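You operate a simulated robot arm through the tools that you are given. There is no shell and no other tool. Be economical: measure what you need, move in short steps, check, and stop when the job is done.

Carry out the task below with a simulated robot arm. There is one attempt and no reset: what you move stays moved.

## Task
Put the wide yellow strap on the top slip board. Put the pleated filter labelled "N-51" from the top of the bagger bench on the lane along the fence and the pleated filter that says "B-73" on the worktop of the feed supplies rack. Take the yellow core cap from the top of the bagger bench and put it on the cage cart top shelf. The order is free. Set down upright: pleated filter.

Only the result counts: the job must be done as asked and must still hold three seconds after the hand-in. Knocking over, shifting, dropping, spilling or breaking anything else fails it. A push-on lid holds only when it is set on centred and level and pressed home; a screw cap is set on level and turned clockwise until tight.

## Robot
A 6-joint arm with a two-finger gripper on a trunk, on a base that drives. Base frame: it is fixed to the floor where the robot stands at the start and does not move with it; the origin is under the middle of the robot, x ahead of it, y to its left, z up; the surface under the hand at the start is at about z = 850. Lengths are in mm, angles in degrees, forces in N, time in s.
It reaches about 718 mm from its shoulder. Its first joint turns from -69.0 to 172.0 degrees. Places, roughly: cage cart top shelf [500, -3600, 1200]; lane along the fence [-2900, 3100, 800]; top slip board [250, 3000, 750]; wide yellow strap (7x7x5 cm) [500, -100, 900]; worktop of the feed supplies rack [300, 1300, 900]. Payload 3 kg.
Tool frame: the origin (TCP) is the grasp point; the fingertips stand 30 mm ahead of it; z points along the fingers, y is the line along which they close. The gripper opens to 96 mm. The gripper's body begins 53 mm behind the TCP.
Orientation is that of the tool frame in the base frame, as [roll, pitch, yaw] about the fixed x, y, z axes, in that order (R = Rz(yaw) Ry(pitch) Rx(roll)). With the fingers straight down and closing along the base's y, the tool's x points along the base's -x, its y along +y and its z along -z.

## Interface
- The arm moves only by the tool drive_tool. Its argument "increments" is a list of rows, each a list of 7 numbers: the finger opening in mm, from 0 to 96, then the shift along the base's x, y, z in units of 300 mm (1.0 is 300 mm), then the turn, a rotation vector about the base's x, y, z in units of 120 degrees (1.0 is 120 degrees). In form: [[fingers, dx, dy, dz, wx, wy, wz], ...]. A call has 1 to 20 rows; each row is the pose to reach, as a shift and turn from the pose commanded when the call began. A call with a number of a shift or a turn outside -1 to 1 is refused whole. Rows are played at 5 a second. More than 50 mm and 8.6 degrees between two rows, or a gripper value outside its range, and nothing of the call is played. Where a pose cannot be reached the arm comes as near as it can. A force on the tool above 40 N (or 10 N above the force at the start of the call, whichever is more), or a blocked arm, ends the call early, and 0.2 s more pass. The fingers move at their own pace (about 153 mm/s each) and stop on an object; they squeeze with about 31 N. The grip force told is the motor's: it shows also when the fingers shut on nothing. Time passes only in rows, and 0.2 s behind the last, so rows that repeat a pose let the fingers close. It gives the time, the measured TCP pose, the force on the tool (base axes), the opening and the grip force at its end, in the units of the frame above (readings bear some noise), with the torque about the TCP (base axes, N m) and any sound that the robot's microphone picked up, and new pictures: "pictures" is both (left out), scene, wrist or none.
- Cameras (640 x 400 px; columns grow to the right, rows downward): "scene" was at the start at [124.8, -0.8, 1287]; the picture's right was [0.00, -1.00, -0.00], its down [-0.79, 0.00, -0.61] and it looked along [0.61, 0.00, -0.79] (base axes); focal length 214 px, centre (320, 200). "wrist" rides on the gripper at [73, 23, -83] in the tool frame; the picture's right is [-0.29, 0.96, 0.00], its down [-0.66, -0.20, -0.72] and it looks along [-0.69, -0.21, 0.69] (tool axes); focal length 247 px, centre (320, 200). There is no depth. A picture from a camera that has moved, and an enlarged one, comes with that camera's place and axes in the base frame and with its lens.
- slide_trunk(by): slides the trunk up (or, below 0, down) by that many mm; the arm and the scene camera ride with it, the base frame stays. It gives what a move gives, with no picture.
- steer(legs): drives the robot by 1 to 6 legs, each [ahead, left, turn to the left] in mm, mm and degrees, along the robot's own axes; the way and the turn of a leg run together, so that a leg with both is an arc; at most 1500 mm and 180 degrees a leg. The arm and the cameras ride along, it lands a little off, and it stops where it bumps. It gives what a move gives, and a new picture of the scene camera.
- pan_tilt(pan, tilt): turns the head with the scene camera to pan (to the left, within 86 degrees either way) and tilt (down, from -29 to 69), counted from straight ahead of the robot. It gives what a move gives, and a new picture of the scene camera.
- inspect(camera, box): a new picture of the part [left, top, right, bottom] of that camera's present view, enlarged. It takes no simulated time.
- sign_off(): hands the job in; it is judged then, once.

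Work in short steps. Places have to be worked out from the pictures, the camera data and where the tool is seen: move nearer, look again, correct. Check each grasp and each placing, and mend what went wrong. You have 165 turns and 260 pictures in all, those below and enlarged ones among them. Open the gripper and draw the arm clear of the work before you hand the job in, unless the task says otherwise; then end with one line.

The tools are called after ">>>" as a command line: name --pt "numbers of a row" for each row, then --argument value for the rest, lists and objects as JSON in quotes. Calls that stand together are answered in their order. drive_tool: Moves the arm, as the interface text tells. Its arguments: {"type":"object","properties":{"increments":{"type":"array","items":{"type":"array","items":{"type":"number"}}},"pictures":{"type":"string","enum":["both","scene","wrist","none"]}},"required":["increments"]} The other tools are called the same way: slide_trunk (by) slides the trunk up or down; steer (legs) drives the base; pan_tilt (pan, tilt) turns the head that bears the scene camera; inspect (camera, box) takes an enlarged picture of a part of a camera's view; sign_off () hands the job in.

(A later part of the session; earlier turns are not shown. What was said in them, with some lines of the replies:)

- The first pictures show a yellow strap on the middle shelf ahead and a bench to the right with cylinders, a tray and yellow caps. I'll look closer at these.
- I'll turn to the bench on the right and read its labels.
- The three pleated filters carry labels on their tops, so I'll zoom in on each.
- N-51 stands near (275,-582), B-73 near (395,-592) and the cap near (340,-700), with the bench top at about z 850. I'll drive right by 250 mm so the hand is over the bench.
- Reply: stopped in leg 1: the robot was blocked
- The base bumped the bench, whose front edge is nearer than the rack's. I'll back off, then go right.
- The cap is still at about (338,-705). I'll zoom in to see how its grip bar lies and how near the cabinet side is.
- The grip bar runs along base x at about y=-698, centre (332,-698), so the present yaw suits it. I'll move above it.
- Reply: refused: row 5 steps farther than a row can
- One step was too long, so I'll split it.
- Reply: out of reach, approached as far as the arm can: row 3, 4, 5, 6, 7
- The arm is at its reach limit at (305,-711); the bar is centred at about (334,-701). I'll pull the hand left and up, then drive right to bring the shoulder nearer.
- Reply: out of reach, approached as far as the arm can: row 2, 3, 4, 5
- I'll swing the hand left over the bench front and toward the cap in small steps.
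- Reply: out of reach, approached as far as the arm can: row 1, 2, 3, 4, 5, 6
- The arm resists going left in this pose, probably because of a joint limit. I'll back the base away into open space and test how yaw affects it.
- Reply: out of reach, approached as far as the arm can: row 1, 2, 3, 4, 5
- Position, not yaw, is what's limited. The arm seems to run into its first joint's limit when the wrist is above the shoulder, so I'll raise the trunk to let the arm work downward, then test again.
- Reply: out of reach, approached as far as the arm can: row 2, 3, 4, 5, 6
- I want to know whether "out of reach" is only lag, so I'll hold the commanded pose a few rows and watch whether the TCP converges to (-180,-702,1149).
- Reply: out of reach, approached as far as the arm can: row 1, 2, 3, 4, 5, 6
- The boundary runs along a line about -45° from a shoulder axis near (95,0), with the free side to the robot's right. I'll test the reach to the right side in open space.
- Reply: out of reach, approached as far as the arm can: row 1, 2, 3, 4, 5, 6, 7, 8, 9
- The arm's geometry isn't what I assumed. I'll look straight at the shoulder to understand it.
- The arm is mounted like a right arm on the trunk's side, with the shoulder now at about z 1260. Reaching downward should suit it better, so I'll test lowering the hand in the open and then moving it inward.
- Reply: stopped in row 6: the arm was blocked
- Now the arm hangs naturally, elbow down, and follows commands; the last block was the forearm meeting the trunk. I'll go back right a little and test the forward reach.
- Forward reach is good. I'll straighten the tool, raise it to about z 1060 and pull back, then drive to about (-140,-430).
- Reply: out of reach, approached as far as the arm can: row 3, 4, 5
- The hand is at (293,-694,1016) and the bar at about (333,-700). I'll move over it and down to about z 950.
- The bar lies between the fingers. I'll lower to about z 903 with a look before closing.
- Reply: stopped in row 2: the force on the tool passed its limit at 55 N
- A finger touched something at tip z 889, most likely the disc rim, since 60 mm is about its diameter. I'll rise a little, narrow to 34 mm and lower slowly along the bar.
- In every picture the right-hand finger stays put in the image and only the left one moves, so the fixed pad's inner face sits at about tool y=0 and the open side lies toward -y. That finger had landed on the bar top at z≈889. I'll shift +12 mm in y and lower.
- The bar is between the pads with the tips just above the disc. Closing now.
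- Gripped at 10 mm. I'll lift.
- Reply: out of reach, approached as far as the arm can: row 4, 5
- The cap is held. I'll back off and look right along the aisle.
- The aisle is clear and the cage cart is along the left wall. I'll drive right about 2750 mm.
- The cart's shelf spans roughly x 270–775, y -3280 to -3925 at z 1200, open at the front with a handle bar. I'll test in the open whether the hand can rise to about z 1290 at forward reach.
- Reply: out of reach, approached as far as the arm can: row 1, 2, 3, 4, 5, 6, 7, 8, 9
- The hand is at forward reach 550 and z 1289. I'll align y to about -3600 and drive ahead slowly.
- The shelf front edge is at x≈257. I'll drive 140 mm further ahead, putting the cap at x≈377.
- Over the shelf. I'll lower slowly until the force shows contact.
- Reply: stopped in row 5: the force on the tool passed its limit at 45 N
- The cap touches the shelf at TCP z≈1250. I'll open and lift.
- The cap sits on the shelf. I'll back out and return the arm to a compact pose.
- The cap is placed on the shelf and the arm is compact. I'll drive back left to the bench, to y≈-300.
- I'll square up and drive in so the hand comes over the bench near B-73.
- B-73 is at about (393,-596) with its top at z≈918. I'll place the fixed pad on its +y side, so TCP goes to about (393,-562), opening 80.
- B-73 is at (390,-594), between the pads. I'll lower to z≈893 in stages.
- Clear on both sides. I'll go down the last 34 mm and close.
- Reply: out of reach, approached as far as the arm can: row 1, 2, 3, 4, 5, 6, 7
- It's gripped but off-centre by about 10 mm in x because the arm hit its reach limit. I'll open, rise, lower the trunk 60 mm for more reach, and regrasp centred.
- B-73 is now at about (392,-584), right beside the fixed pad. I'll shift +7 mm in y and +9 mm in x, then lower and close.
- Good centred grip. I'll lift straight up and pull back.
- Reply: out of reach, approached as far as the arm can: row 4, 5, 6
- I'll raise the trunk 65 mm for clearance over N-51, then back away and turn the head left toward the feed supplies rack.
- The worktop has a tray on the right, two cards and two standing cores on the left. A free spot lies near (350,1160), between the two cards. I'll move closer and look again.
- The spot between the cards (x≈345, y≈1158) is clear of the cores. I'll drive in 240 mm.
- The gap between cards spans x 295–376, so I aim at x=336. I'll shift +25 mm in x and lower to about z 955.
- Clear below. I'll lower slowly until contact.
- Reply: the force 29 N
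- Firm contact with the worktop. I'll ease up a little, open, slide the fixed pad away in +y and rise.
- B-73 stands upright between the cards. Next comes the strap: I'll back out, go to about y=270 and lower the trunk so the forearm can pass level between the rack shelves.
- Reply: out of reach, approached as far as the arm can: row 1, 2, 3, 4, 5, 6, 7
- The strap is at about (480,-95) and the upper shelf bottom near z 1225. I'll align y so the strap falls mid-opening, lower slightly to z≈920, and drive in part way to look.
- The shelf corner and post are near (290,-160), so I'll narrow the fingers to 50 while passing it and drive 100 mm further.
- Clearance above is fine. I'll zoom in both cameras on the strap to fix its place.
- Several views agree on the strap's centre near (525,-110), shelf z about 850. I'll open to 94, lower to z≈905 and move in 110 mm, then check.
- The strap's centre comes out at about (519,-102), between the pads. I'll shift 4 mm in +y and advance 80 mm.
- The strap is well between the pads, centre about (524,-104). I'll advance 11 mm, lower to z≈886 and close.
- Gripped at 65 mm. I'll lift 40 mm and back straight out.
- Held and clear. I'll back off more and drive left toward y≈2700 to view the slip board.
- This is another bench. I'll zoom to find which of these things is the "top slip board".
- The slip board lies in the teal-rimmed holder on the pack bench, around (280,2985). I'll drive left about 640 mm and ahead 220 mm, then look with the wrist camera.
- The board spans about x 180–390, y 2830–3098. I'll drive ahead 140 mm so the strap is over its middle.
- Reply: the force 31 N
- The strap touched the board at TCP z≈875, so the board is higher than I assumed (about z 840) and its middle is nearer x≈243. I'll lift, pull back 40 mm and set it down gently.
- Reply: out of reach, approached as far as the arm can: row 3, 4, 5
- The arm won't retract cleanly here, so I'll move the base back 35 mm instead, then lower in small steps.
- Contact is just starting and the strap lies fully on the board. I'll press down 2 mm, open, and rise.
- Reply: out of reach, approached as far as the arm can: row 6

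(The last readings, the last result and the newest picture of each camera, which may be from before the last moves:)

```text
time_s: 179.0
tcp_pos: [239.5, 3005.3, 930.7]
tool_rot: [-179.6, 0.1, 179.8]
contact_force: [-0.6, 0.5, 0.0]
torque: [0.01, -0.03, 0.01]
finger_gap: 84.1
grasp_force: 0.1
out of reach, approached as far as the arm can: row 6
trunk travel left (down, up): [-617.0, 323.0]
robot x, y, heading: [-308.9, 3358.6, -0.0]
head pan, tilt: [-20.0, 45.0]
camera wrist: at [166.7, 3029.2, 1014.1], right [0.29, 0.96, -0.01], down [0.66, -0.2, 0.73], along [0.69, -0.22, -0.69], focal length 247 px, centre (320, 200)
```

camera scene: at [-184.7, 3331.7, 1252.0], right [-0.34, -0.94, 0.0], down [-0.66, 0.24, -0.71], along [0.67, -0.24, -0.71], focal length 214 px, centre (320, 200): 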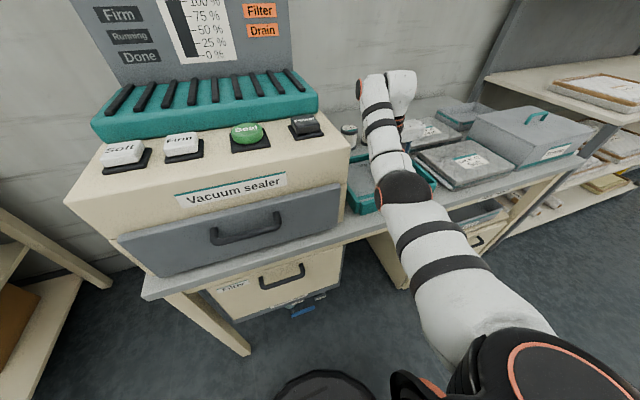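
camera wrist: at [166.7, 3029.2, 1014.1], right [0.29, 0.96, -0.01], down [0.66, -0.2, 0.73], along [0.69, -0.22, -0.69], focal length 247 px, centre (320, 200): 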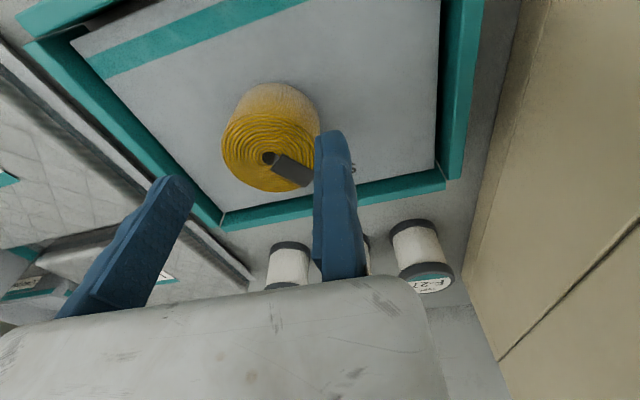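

The strap rests on the slip board. I'll back out and return to the bagger bench for N-51.

>>> steer --legs '[[-330, 0, 0], [0, -1250, 0], [0, -1250, 0], [0, -1130, 0]]'

>>> slide_trunk --by 290

>>> drive_tool --pt "90 0 0.05 -0.14 0 0 0" --pt "90 -0.05 0.1 -0.28 0 0 0" --pt "90 -0.1 0.16 -0.42 0 0 0" --pt "90 -0.16 0.22 -0.54 0 0 0" --pt "90 -0.24 0.26 -0.66 0 0 0" --pt "90 -0.33 0.28 -0.72 0 0 0" --pt "90 -0.33 0.28 -0.72 0 0 0" --pictures "none"

>>> pan_tilt --pan -30 --tilt 45

```text
time_s: 198.2
tcp_pos: [-39.2, -577.9, 929.3]
tool_rot: [-179.6, 0.1, -179.1]
contact_force: [-0.1, -0.1, 0.1]
torque: [-0.04, -0.01, 0.0]
finger_gap: 84.0
grasp_force: 0.1
trunk travel left (down, up): [-617.0, 323.0]
robot x, y, heading: [-594.5, -228.1, 1.1]
head pan, tilt: [-20.0, 45.0]
camera scene: at [-469.6, -258.0, 1251.9], right [-0.32, -0.95, 0.0], down [-0.67, 0.23, -0.71], along [0.67, -0.23, -0.71], focal length 214 px, centre (320, 200)
```

scene: 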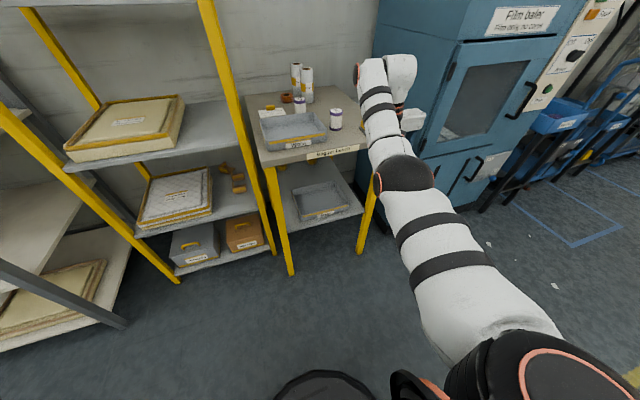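

```text
time_s: 201.1
tcp_pos: [-38.8, -577.1, 1220.8]
tool_rot: [-179.7, 0.0, -179.2]
contact_force: [0.8, 0.2, -0.6]
torque: [0.0, -0.03, -0.03]
finger_gap: 84.0
grasp_force: 0.1
trunk travel left (down, up): [-907.0, 33.0]
robot x, y, heading: [-594.2, -232.2, 1.2]
head pan, tilt: [-20.0, 45.0]
```

```text
time_s: 202.7
tcp_pos: [-137.5, -492.7, 1004.3]
tool_rot: [-179.6, 0.0, -179.0]
contact_force: [-0.1, -0.1, 0.2]
torque: [0.01, 0.02, 0.03]
finger_gap: 90.1
grasp_force: 0.1
out of reach, approached as far as the arm can: row 2, 3, 4
trunk travel left (down, up): [-907.0, 33.0]
robot x, y, heading: [-599.3, -231.2, 1.0]
head pan, tilt: [-20.0, 45.0]
```

```text
time_s: 203.5
tcp_pos: [-138.2, -493.7, 1003.8]
tool_rot: [-179.7, 0.2, -179.2]
contact_force: [-0.1, 0.7, -0.1]
torque: [0.01, 0.03, 0.01]
finger_gap: 89.8
grasp_force: 0.1
trunk travel left (down, up): [-907.0, 33.0]
robot x, y, heading: [-598.2, -230.1, 0.9]
head pan, tilt: [-30.0, 45.0]
camera scene: at [-475.3, -270.7, 1541.9], right [-0.48, -0.88, 0.0], down [-0.62, 0.34, -0.71], along [0.62, -0.34, -0.71], focal length 214 px, centre (320, 200)
```

scene: 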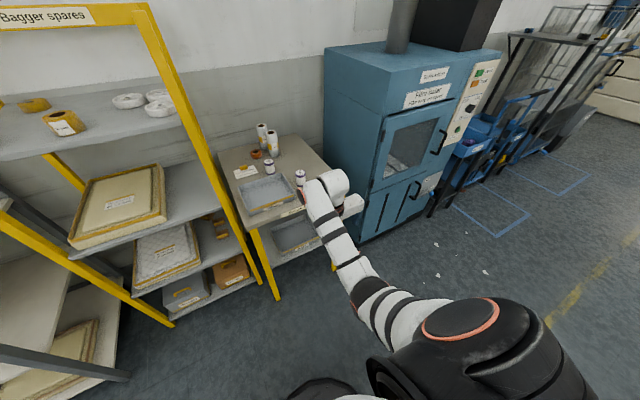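

I'll square up and drive in so the hand is near N-51 at about (275,-575).

>>> steer --legs '[[0, -38, -0.9], [385, 0, 0]]'

>>> inspect --camera "wrist" --box '[0, 0, 640, 400]'

```text
time_s: 206.4
tcp_pos: [246.8, -538.8, 1003.8]
tool_rot: [-179.6, 0.3, 179.8]
contact_force: [0.5, -0.4, 0.0]
torque: [-0.03, 0.01, 0.0]
finger_gap: 90.1
grasp_force: 0.1
trunk travel left (down, up): [-907.0, 33.0]
robot x, y, heading: [-205.4, -269.9, 0.4]
head pan, tilt: [-30.0, 45.0]
camera scene: at [-87.9, -309.5, 1542.0], right [-0.5, -0.87, 0.0], down [-0.61, 0.35, -0.71], along [0.61, -0.35, -0.71], focal length 214 px, centre (320, 200)
```

scene: 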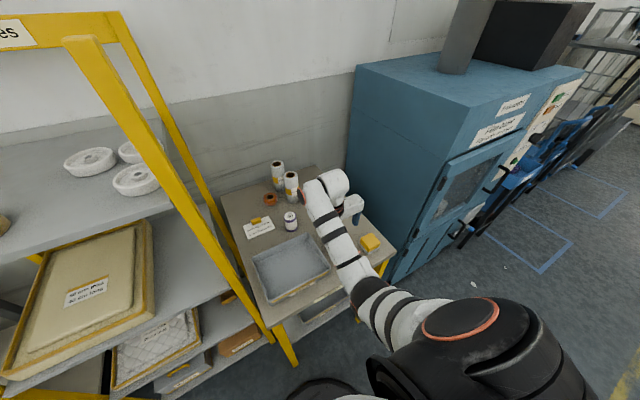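

```text
1.00 times, centred on (320, 200) of wrist (not enlarged: the box is as wide or as high as the picture)
camera zoom: at [173.1, -515.4, 1087.2], right [0.3, 0.96, -0.01], down [0.66, -0.2, 0.73], along [0.69, -0.22, -0.69], focal length 247 px, centre (320, 200)
```

zoom: 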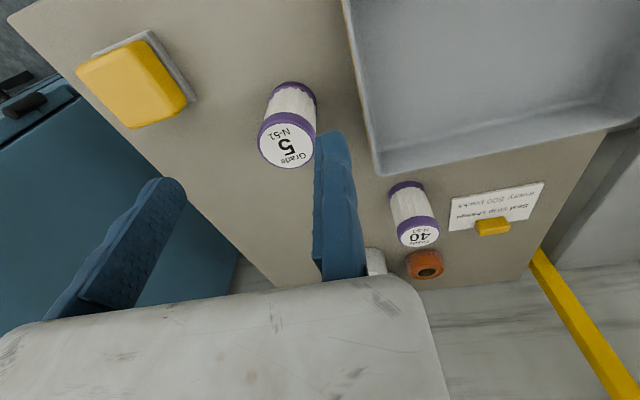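

N-51 is at about (266,-573); the tray edge is at y≈-509. The fixed pad at -539 fits between, so I'll shift +19 mm in x and lower partway to check.

>>> drive_tool --pt "90 0.063 0.0 -0.1 0 0 0" --pt "90 0.063 0.0 -0.24 0 0 0" --pt "90 0.063 0.0 -0.24 0 0 0" --pictures "wrist"

```text
time_s: 207.2
tcp_pos: [264.2, -542.2, 931.4]
tool_rot: [-179.7, 0.2, 179.9]
contact_force: [0.1, 0.1, 0.0]
torque: [0.04, 0.01, 0.02]
finger_gap: 90.1
grasp_force: 0.0
trunk travel left (down, up): [-907.0, 33.0]
robot x, y, heading: [-206.8, -267.9, 0.2]
head pan, tilt: [-30.0, 45.0]
camera wrist: at [191.5, -517.7, 1014.6], right [0.3, 0.96, -0.01], down [0.66, -0.2, 0.73], along [0.69, -0.22, -0.69], focal length 247 px, centre (320, 200)
```

wrist: 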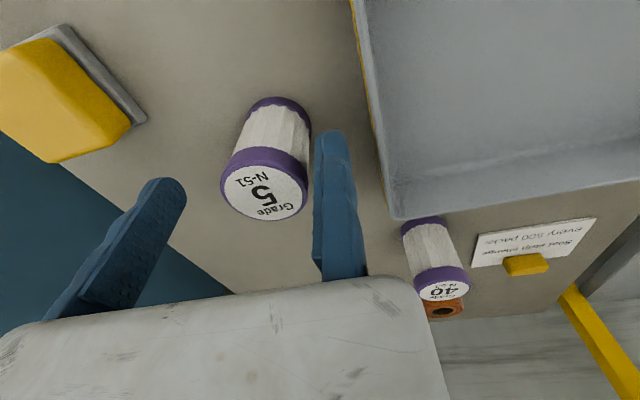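

Aligned. I'll lower to z≈893, shift +5 mm in x, and close.

>>> drive_tool --pt "90 0.015 0.01 -0.06 0 0 0" --pt "90 0.015 0.01 -0.125 0 0 0" --pt "90 0.015 0.01 -0.125 0 0 0" --pt "75 0.015 0.01 -0.125 0 0 0" --pt "60 0.015 0.01 -0.125 0 0 0" --pt "45 0.015 0.01 -0.125 0 0 0" --pt "35 0.015 0.01 -0.125 0 0 0" --pt "35 0.015 0.01 -0.125 0 0 0" --pictures "wrist"

```text
time_s: 209.0
tcp_pos: [267.6, -537.7, 893.3]
tool_rot: [-179.6, 0.1, 179.8]
contact_force: [-0.3, 0.5, 0.9]
torque: [0.0, 0.02, 0.02]
finger_gap: 46.6
grasp_force: 30.7
trunk travel left (down, up): [-907.0, 33.0]
robot x, y, heading: [-206.9, -266.6, 0.1]
head pan, tilt: [-30.0, 45.0]
camera wrist: at [195.7, -514.4, 976.6], right [0.3, 0.96, -0.01], down [0.66, -0.2, 0.73], along [0.69, -0.22, -0.69], focal length 247 px, centre (320, 200)
```

wrist: 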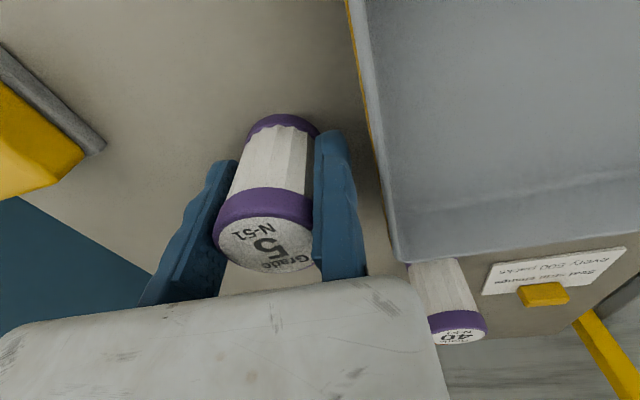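

Gripped. I'll lift straight up, raise the trunk a little, and back away.

>>> drive_tool --pt "35 0 0 0.08 0 0 0" --pt "35 0 0 0.2 0 0 0" --pt "35 0 0 0.3 0 0 0" --pt "35 0 0 0.36 0 0 0" --pictures "wrist"

>>> steer --legs '[[-450, 0, 0]]'

>>> pan_tilt --pan 80 --tilt 25

```text
time_s: 210.0
tcp_pos: [272.3, -536.0, 1002.4]
tool_rot: [-179.6, 0.0, 179.9]
contact_force: [-0.1, -0.4, -0.2]
torque: [0.05, -0.01, -0.02]
finger_gap: 46.5
grasp_force: 31.3
trunk travel left (down, up): [-907.0, 33.0]
robot x, y, heading: [-209.8, -265.9, -0.0]
head pan, tilt: [-30.0, 45.0]
camera wrist: at [198.9, -512.4, 1085.4], right [0.3, 0.96, -0.01], down [0.66, -0.2, 0.73], along [0.69, -0.22, -0.69], focal length 247 px, centre (320, 200)
```

wrist: 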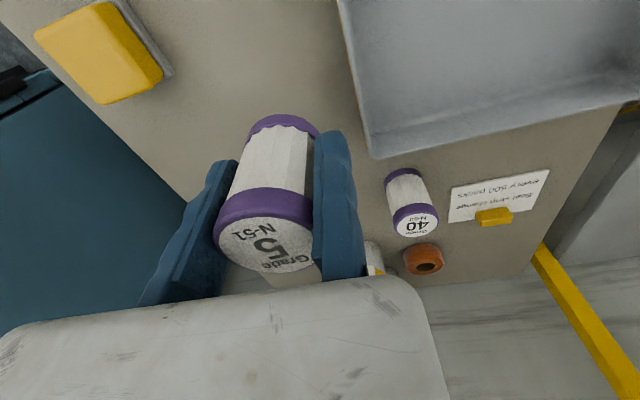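

```text
time_s: 212.7
tcp_pos: [-175.9, -537.2, 1001.6]
tool_rot: [-179.6, 0.1, 179.9]
contact_force: [0.6, 0.0, -1.3]
torque: [-0.01, 0.0, 0.01]
finger_gap: 46.7
grasp_force: 31.0
trunk travel left (down, up): [-907.0, 33.0]
robot x, y, heading: [-653.2, -271.5, 0.2]
head pan, tilt: [-30.0, 45.0]
camera scene: at [-534.6, -310.4, 1541.9], right [-0.5, -0.87, 0.0], down [-0.61, 0.35, -0.71], along [0.61, -0.35, -0.71], focal length 214 px, centre (320, 200)
```

scene: 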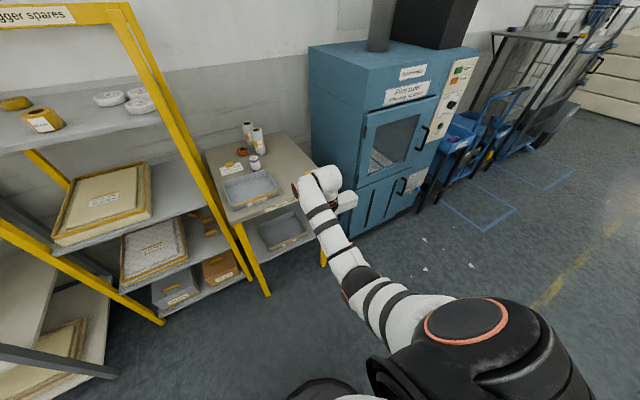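

```text
time_s: 214.6
tcp_pos: [-176.4, -535.8, 1002.0]
tool_rot: [-179.6, 0.1, 179.9]
contact_force: [-1.0, 0.9, -1.1]
torque: [0.04, 0.02, -0.04]
finger_gap: 46.6
grasp_force: 30.9
trunk travel left (down, up): [-907.0, 33.0]
robot x, y, heading: [-656.2, -272.0, 0.3]
head pan, tilt: [80.0, 25.0]
camera scene: at [-590.0, -179.0, 1572.5], right [0.98, -0.17, 0.0], down [-0.07, -0.42, -0.91], along [0.16, 0.89, -0.42], focal length 214 px, centre (320, 200)
```

scene: 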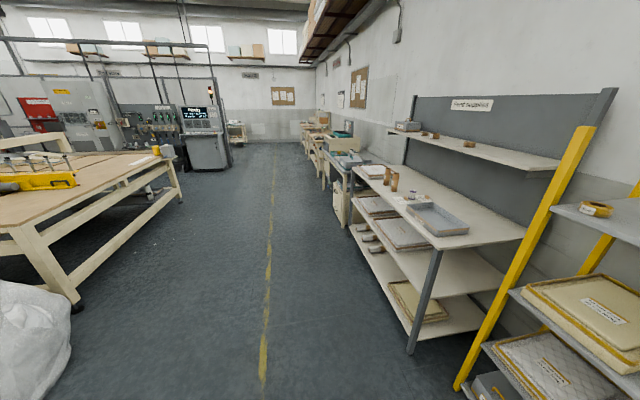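

I'll drive along the aisle to about y=2600 and look toward the fence.

>>> steer --legs '[[0, 1450, 0], [0, 1400, 0]]'

>>> pan_tilt --pan 86 --tilt 20

```text
time_s: 228.2
tcp_pos: [-176.7, 2277.8, 1001.9]
tool_rot: [-179.6, 0.1, 179.7]
contact_force: [1.0, -0.1, -0.3]
torque: [0.01, -0.01, -0.02]
finger_gap: 46.3
grasp_force: 30.5
trunk travel left (down, up): [-907.0, 33.0]
robot x, y, heading: [-656.4, 2543.8, -0.1]
head pan, tilt: [80.0, 25.0]
camera scene: at [-590.3, 2637.2, 1572.6], right [0.98, -0.18, 0.0], down [-0.07, -0.42, -0.91], along [0.16, 0.89, -0.42], focal length 214 px, centre (320, 200)
```

scene: 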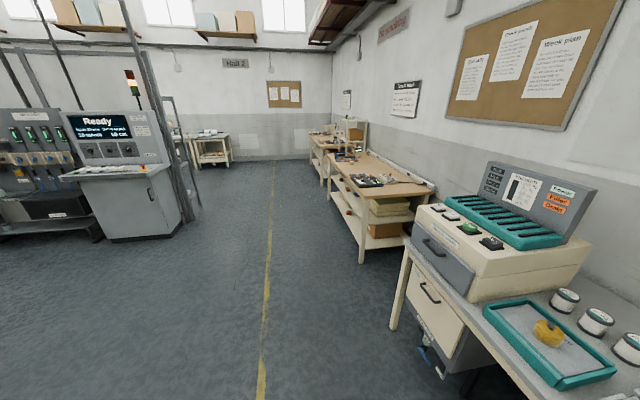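

```text
time_s: 228.9
tcp_pos: [-177.3, 2278.5, 1001.8]
tool_rot: [-179.6, 0.1, 179.8]
contact_force: [-0.2, -0.4, -1.0]
torque: [0.01, -0.03, 0.05]
finger_gap: 46.5
grasp_force: 31.0
trunk travel left (down, up): [-907.0, 33.0]
robot x, y, heading: [-657.7, 2545.4, -0.2]
head pan, tilt: [85.9, 20.0]
camera scene: at [-599.7, 2639.7, 1580.6], right [1.0, -0.07, 0.0], down [-0.03, -0.34, -0.94], along [0.07, 0.94, -0.34], focal length 214 px, centre (320, 200)
```

scene: 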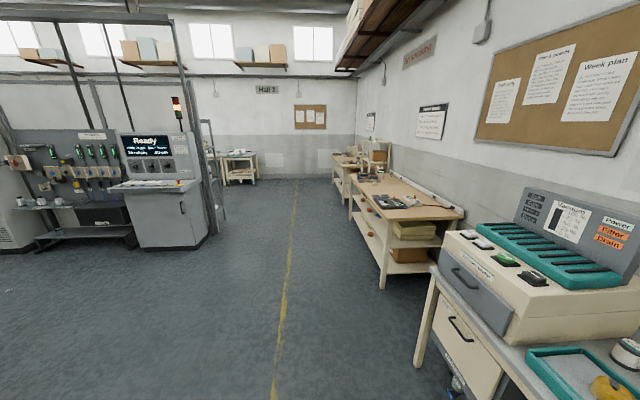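

I need to face the -x side. I'll turn 90° left in the open aisle and look.

>>> steer --legs '[[-200, 0, 0], [0, 0, 90]]'

>>> pan_tilt --pan 70 --tilt 20

```text
time_s: 234.3
tcp_pos: [-603.5, 3034.0, 1001.3]
tool_rot: [-179.6, 0.1, -88.6]
contact_force: [0.7, 1.1, -0.5]
torque: [0.0, -0.01, 0.02]
finger_gap: 46.5
grasp_force: 31.0
trunk travel left (down, up): [-907.0, 33.0]
robot x, y, heading: [-858.5, 2549.4, 91.7]
head pan, tilt: [85.9, 20.0]
camera scene: at [-952.5, 2601.2, 1580.6], right [0.04, 1.0, 0.0], down [0.34, -0.01, -0.94], along [-0.94, 0.04, -0.34], focal length 214 px, centre (320, 200)
```

scene: 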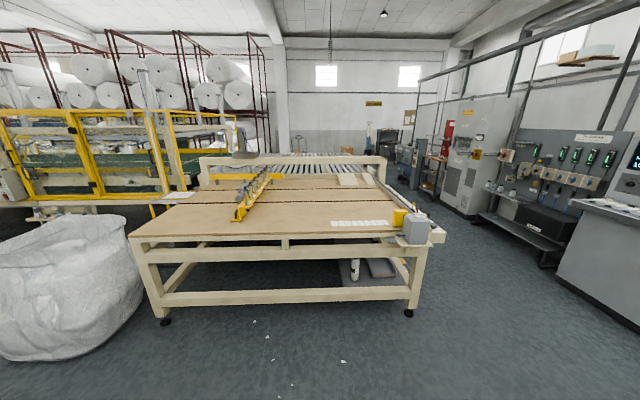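

```text
time_s: 235.1
tcp_pos: [-604.7, 3035.2, 1001.4]
tool_rot: [-179.7, 0.0, -88.6]
contact_force: [0.6, -0.9, -0.7]
torque: [-0.01, 0.01, -0.01]
finger_gap: 46.6
grasp_force: 31.1
trunk travel left (down, up): [-907.0, 33.0]
robot x, y, heading: [-859.3, 2546.2, 91.6]
head pan, tilt: [70.0, 20.0]
camera scene: at [-947.9, 2626.5, 1580.6], right [0.31, 0.95, 0.0], down [0.32, -0.11, -0.94], along [-0.89, 0.3, -0.34], focal length 214 px, centre (320, 200)
```

scene: 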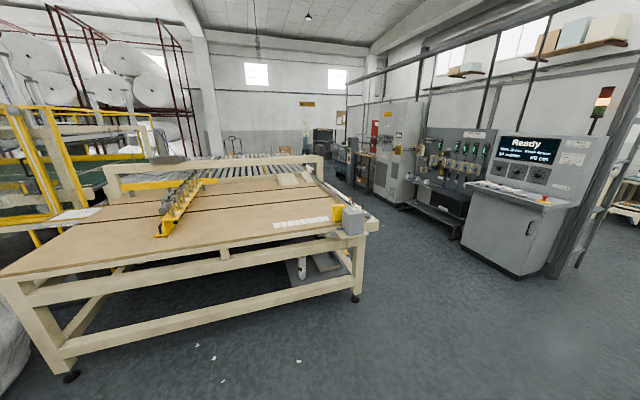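

The rough lane location projects onto the big cutting table at pixel (304,206). I'll zoom there.

>>> inspect --camera "scene" --box '[220, 150, 400, 270]'

```text
3.33 times, centred on (310, 210) of scene
camera zoom: at [-947.9, 2626.5, 1580.6], right [0.31, 0.95, 0.0], down [0.32, -0.11, -0.94], along [-0.89, 0.3, -0.34], focal length 715 px, centre (353, 167)
```

zoom: 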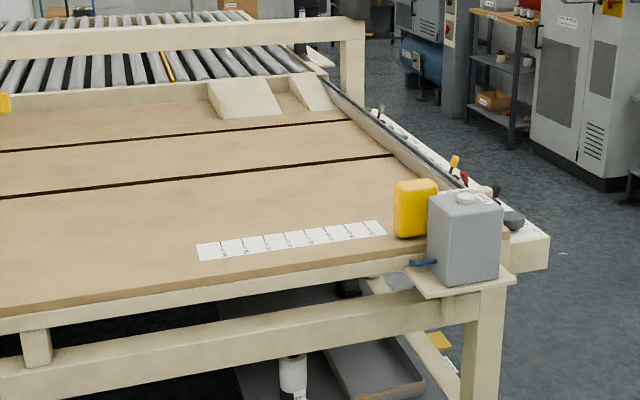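

The lane must be on the big table. I'll go nearer, to about (-1600,3100), and turn to face it.

>>> steer --legs '[[550, 0, 0], [0, 750, 0], [0, 0, 88]]'

>>> pan_tilt --pan 0 --tilt 30

```text
time_s: 245.7
tcp_pos: [-2106.3, 3360.4, 1001.5]
tool_rot: [-179.6, 0.0, -1.7]
contact_force: [-1.0, 0.0, -0.3]
torque: [-0.04, -0.01, 0.02]
finger_gap: 46.5
grasp_force: 31.3
trunk travel left (down, up): [-907.0, 33.0]
robot x, y, heading: [-1635.4, 3077.6, 178.5]
head pan, tilt: [70.0, 20.0]
camera scene: at [-1718.8, 2992.9, 1580.6], right [-0.93, 0.37, 0.0], down [0.13, 0.32, -0.94], along [-0.34, -0.87, -0.34], focal length 214 px, centre (320, 200)
```

scene: 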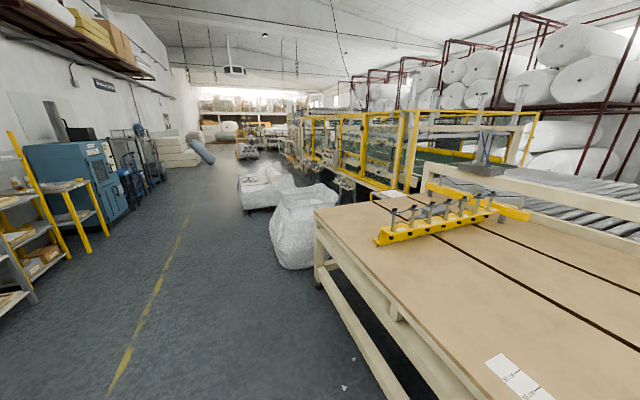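

```text
time_s: 247.1
tcp_pos: [-2106.1, 3359.4, 1002.6]
tool_rot: [-179.6, 0.1, -1.8]
contact_force: [0.1, 0.0, -0.4]
torque: [-0.02, -0.01, -0.02]
finger_gap: 46.6
grasp_force: 31.5
trunk travel left (down, up): [-907.0, 33.0]
robot x, y, heading: [-1634.3, 3077.9, 178.5]
head pan, tilt: [0.0, 30.0]
camera scene: at [-1775.1, 3081.7, 1564.6], right [0.03, 1.0, 0.0], down [0.5, -0.01, -0.87], along [-0.87, 0.02, -0.5], focal length 214 px, centre (320, 200)
```

scene: 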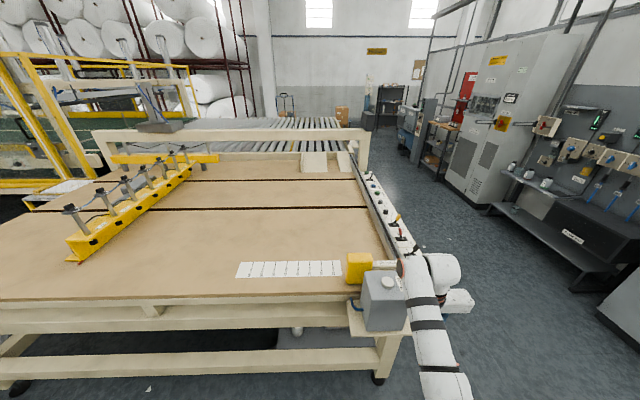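

I'll zoom in on the table and its right-hand fence to find lane markings or labels.

>>> inspect --camera "scene" --box '[220, 140, 420, 290]'

>>> inspect --camera "scene" --box '[0, 120, 240, 300]'

```text
2.67 times, centred on (320, 215) of scene
camera zoom: at [-1775.1, 3081.7, 1564.6], right [0.03, 1.0, 0.0], down [0.5, -0.01, -0.87], along [-0.87, 0.02, -0.5], focal length 572 px, centre (320, 160)
```

zoom: 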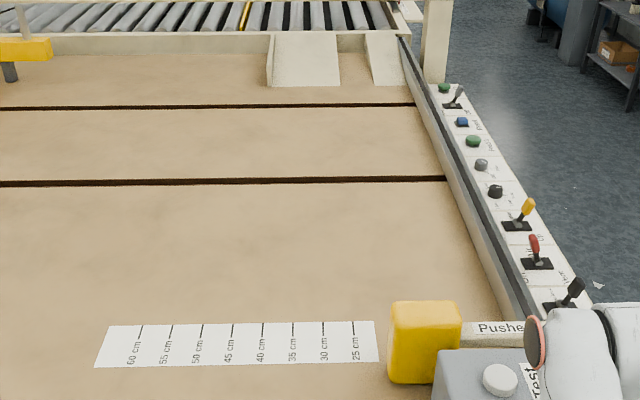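

```text
2.22 times, centred on (120, 210) of scene
camera zoom: at [-1775.1, 3081.7, 1564.6], right [0.03, 1.0, 0.0], down [0.5, -0.01, -0.87], along [-0.87, 0.02, -0.5], focal length 477 px, centre (764, 178)
```

zoom: 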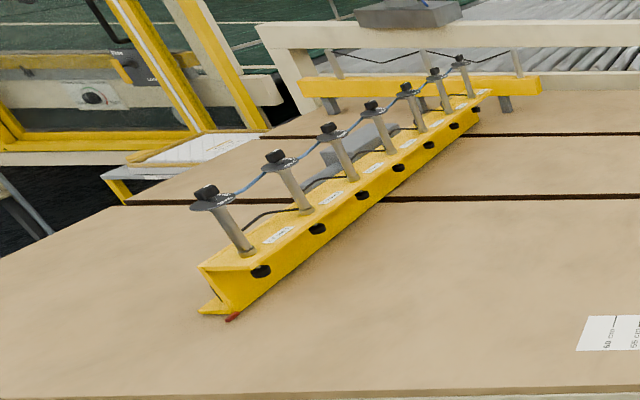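

Two views triangulate the table at z≈860, spanning x -2290 to -3480, with the fence at y≈3430 and the scale giving distance from it. The lane is therefore the table area along the fence, centred near y 3100. I'll aim to stand N-51 at about (-2530,3115), clear of the pusher and scale strip.

>>> steer --legs '[[0, 260, 1.5], [250, 0, 0]]'

>>> inspect --camera "wrist" --box '[0, 0, 640, 400]'

```text
time_s: 250.5
tcp_pos: [-2373.0, 3084.9, 1002.4]
tool_rot: [-179.7, 0.2, -0.2]
contact_force: [0.2, 0.0, -0.1]
torque: [-0.02, 0.0, 0.0]
finger_gap: 46.5
grasp_force: 30.9
trunk travel left (down, up): [-907.0, 33.0]
robot x, y, heading: [-1895.1, 2817.6, -179.8]
head pan, tilt: [0.0, 30.0]
camera scene: at [-2033.8, 2816.3, 1564.7], right [0.0, 1.0, 0.0], down [0.5, 0.0, -0.87], along [-0.87, 0.0, -0.5], focal length 214 px, centre (320, 200)
```

scene: 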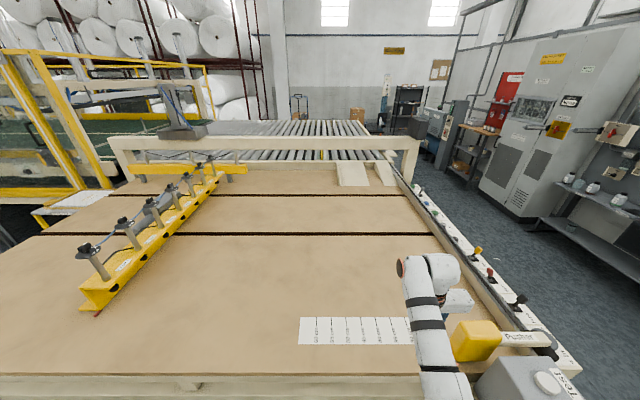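

```text
1.00 times, centred on (320, 200) of wrist (not enlarged: the box is as wide or as high as the picture)
camera zoom: at [-2298.9, 3062.4, 1085.4], right [-0.3, -0.95, -0.01], down [-0.66, 0.2, 0.73], along [-0.69, 0.22, -0.69], focal length 247 px, centre (320, 200)
```

zoom: 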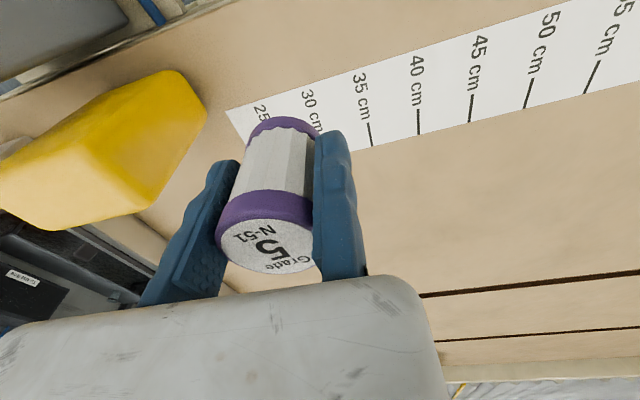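

I'll advance 105 mm, then extend and lower the hand toward x≈-2525.

>>> steer --legs '[[105, 0, 0]]'

>>> drive_tool --pt "35 -0.07 0 -0.05 0 0 0" --pt "35 -0.14 0 -0.15 0 0 0" --pt "35 -0.15 0 -0.26 0 0 0" --pt "35 -0.15 0 -0.26 0 0 0"

```text
time_s: 251.6
tcp_pos: [-2474.6, 3085.9, 1001.8]
tool_rot: [-179.6, 0.1, -0.3]
contact_force: [-0.1, 0.8, -0.8]
torque: [-0.04, -0.03, 0.02]
finger_gap: 46.5
grasp_force: 30.8
trunk travel left (down, up): [-907.0, 33.0]
robot x, y, heading: [-1999.7, 2816.8, 179.9]
head pan, tilt: [0.0, 30.0]
camera scene: at [-2135.2, 2816.4, 1564.7], right [0.0, 1.0, 0.0], down [0.5, 0.0, -0.87], along [-0.87, 0.0, -0.5], focal length 214 px, centre (320, 200)
```

scene: 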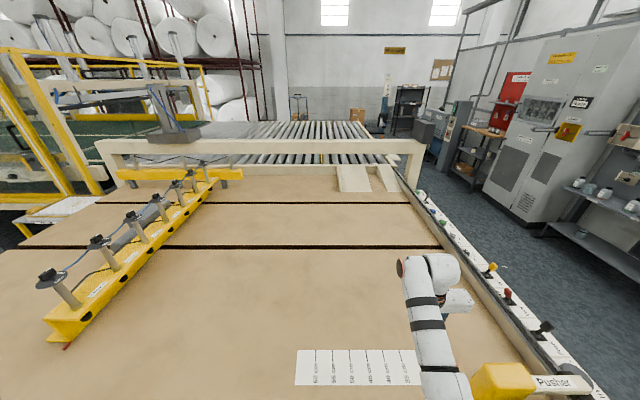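

```text
time_s: 252.6
tcp_pos: [-2520.4, 3085.4, 922.3]
tool_rot: [-179.6, 0.2, -0.3]
contact_force: [-0.8, 0.4, -0.8]
torque: [-0.01, 0.0, 0.0]
finger_gap: 46.8
grasp_force: 31.1
trunk travel left (down, up): [-907.0, 33.0]
robot x, y, heading: [-1995.3, 2816.5, 179.7]
head pan, tilt: [0.0, 30.0]
camera scene: at [-2135.8, 2816.4, 1564.6], right [0.0, 1.0, 0.0], down [0.5, 0.0, -0.87], along [-0.87, 0.0, -0.5], focal length 214 px, centre (320, 200)
camera wrist: at [-2446.1, 3061.9, 1005.7], right [-0.3, -0.95, -0.01], down [-0.66, 0.2, 0.73], along [-0.69, 0.22, -0.69], focal length 247 px, centre (320, 200)
```

scene: 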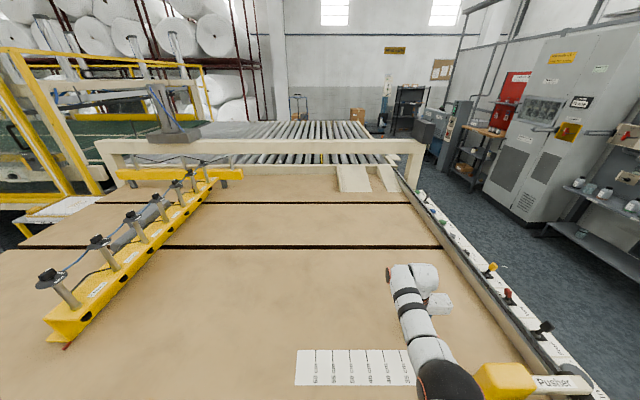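
wrist: 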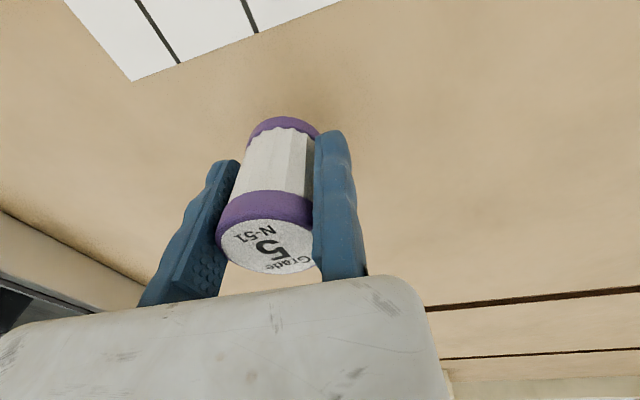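

Good spot, clear of the strip and pusher. I'll lower slowly to contact.

>>> drive_tool --pt "35 0 0 -0.025 0 0 0" --pt "35 0 0 -0.045 0 0 0" --pt "35 0 0 -0.06 0 0 0" --pt "35 0 0 -0.07 0 0 0" --pt "35 0 0 -0.08 0 0 0" --pt "35 0 0 -0.09 0 0 0" --pictures "wrist"

```text
time_s: 254.0
tcp_pos: [-2518.6, 3085.8, 896.7]
tool_rot: [-179.7, 0.1, -0.3]
contact_force: [-0.8, 0.4, -1.4]
torque: [-0.01, 0.0, 0.0]
finger_gap: 46.4
grasp_force: 31.2
trunk travel left (down, up): [-907.0, 33.0]
robot x, y, heading: [-1995.9, 2816.8, 180.1]
head pan, tilt: [0.0, 30.0]
camera wrist: at [-2445.9, 3062.9, 979.6], right [-0.3, -0.95, -0.01], down [-0.66, 0.2, 0.73], along [-0.69, 0.22, -0.69], focal length 247 px, centre (320, 200)
```

wrist: 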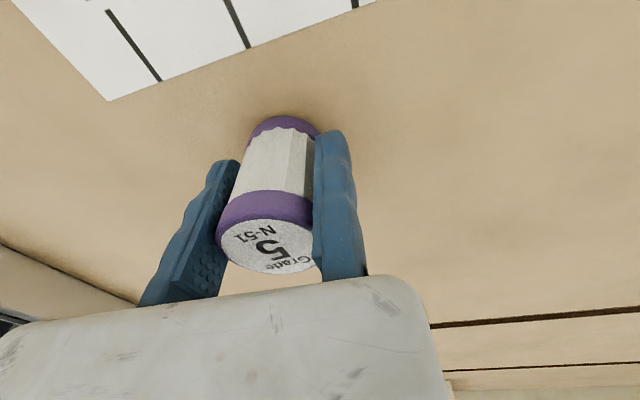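

No contact yet, so I'll continue down in small steps.

>>> drive_tool --pt "35 0.005 0 -0.015 0 0 0" --pt "35 0.01 0 -0.03 0 0 0" --pt "35 0.015 0 -0.04 0 0 0" --pt "35 0.02 0 -0.05 0 0 0" --pt "35 0.025 0 -0.06 0 0 0" --pt "35 0.03 0 -0.07 0 0 0" --pictures "wrist"

```text
time_s: 255.4
tcp_pos: [-2510.8, 3083.8, 880.7]
tool_rot: [-179.4, 0.5, -0.3]
contact_force: [-8.6, -0.1, 33.8]
torque: [-0.02, 0.09, -0.05]
finger_gap: 46.7
grasp_force: 31.2
trunk travel left (down, up): [-907.0, 33.0]
robot x, y, heading: [-1991.7, 2815.3, 180.2]
head pan, tilt: [0.0, 30.0]
camera wrist: at [-2436.1, 3060.8, 962.3], right [-0.3, -0.95, -0.01], down [-0.65, 0.2, 0.73], along [-0.7, 0.22, -0.68], focal length 247 px, centre (320, 200)
```

wrist: 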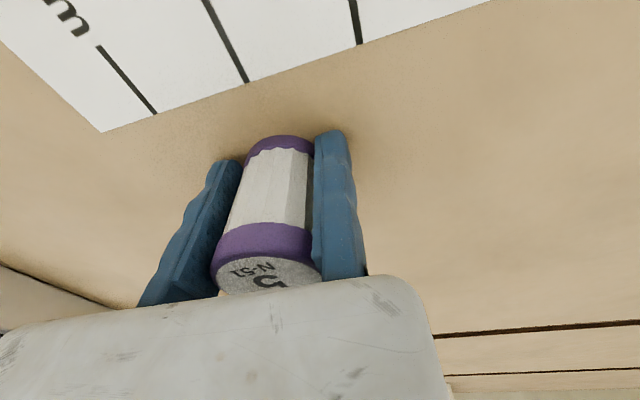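

Contact with the table. I'll ease up, open, move the fixed pad away and rise.

>>> drive_tool --pt "35 0 0 0.02 0 0 0" --pt "50 0 0 0.02 0 0 0" --pt "64 0 0 0.02 0 0 0" --pt "72 0 -0.02 0.025 0 0 0" --pt "72 0 -0.03 0.05 0 0 0" --pt "72 0 -0.03 0.16 0 0 0" --pt "72 0 -0.03 0.3 0 0 0" --pt "72 0 -0.03 0.36 0 0 0" --pictures "wrist"

```text
time_s: 257.2
tcp_pos: [-2510.5, 3074.9, 984.1]
tool_rot: [-179.6, 0.1, -0.4]
contact_force: [0.2, -0.3, -0.7]
torque: [0.0, 0.02, 0.01]
finger_gap: 72.0
grasp_force: 0.0
trunk travel left (down, up): [-907.0, 33.0]
robot x, y, heading: [-1994.3, 2814.0, 179.8]
head pan, tilt: [0.0, 30.0]
camera wrist: at [-2436.2, 3052.2, 1067.8], right [-0.3, -0.95, -0.01], down [-0.66, 0.2, 0.73], along [-0.69, 0.22, -0.69], focal length 247 px, centre (320, 200)
```

wrist: 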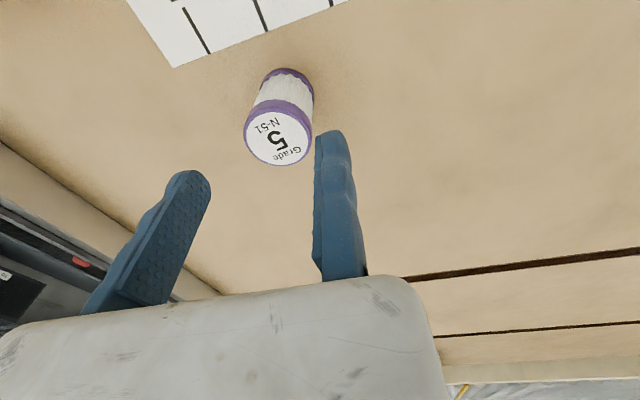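

N-51 stands upright. I'll back clear and take a last look at the table.

>>> steer --legs '[[-350, 0, 0]]'

>>> inspect --camera "scene" --box '[240, 180, 440, 300]'

```text
time_s: 259.5
tcp_pos: [-2162.8, 3072.9, 984.3]
tool_rot: [-179.6, 0.2, 0.1]
contact_force: [0.1, -0.2, -1.1]
torque: [-0.02, 0.03, 0.01]
finger_gap: 72.2
grasp_force: 0.0
trunk travel left (down, up): [-907.0, 33.0]
robot x, y, heading: [-1648.2, 2818.2, -179.7]
head pan, tilt: [0.0, 30.0]
camera scene: at [-1786.8, 2816.5, 1564.5], right [-0.01, 1.0, 0.0], down [0.5, 0.0, -0.87], along [-0.87, -0.01, -0.5], focal length 214 px, centre (320, 200)
```

scene: 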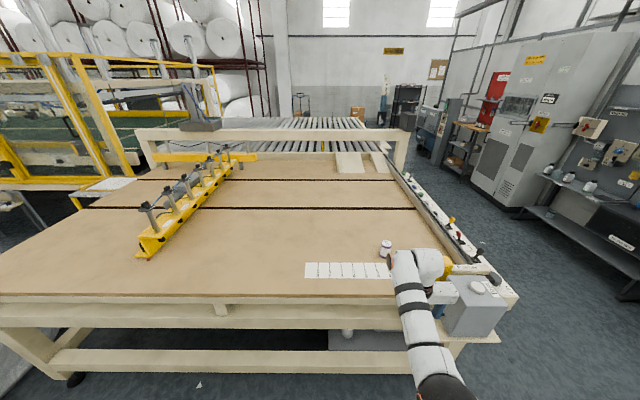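

```text
3.20 times, centred on (340, 240) of scene
camera zoom: at [-1786.8, 2816.5, 1564.5], right [-0.01, 1.0, 0.0], down [0.5, 0.0, -0.87], along [-0.87, -0.01, -0.5], focal length 686 px, centre (256, 72)
```

zoom: 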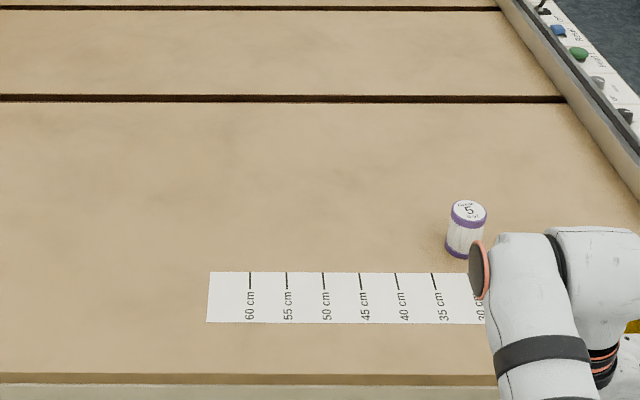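

All four objects are in place, the filters stand upright, the gripper is open and the arm is clear. I'm handing in.

>>> sign_off

```text
The job is handed in.
```

I placed all four items and handed the job in. The yellow core cap is on the cage cart top shelf, and the wide yellow strap is on the slip board. B-73 stands upright on the feed supplies worktop, and N-51 stands upright on the table area along the fence. Nothing on the table marks the lane, so I took it to be the area beside the fence and set N-51 about 33 cm from it.
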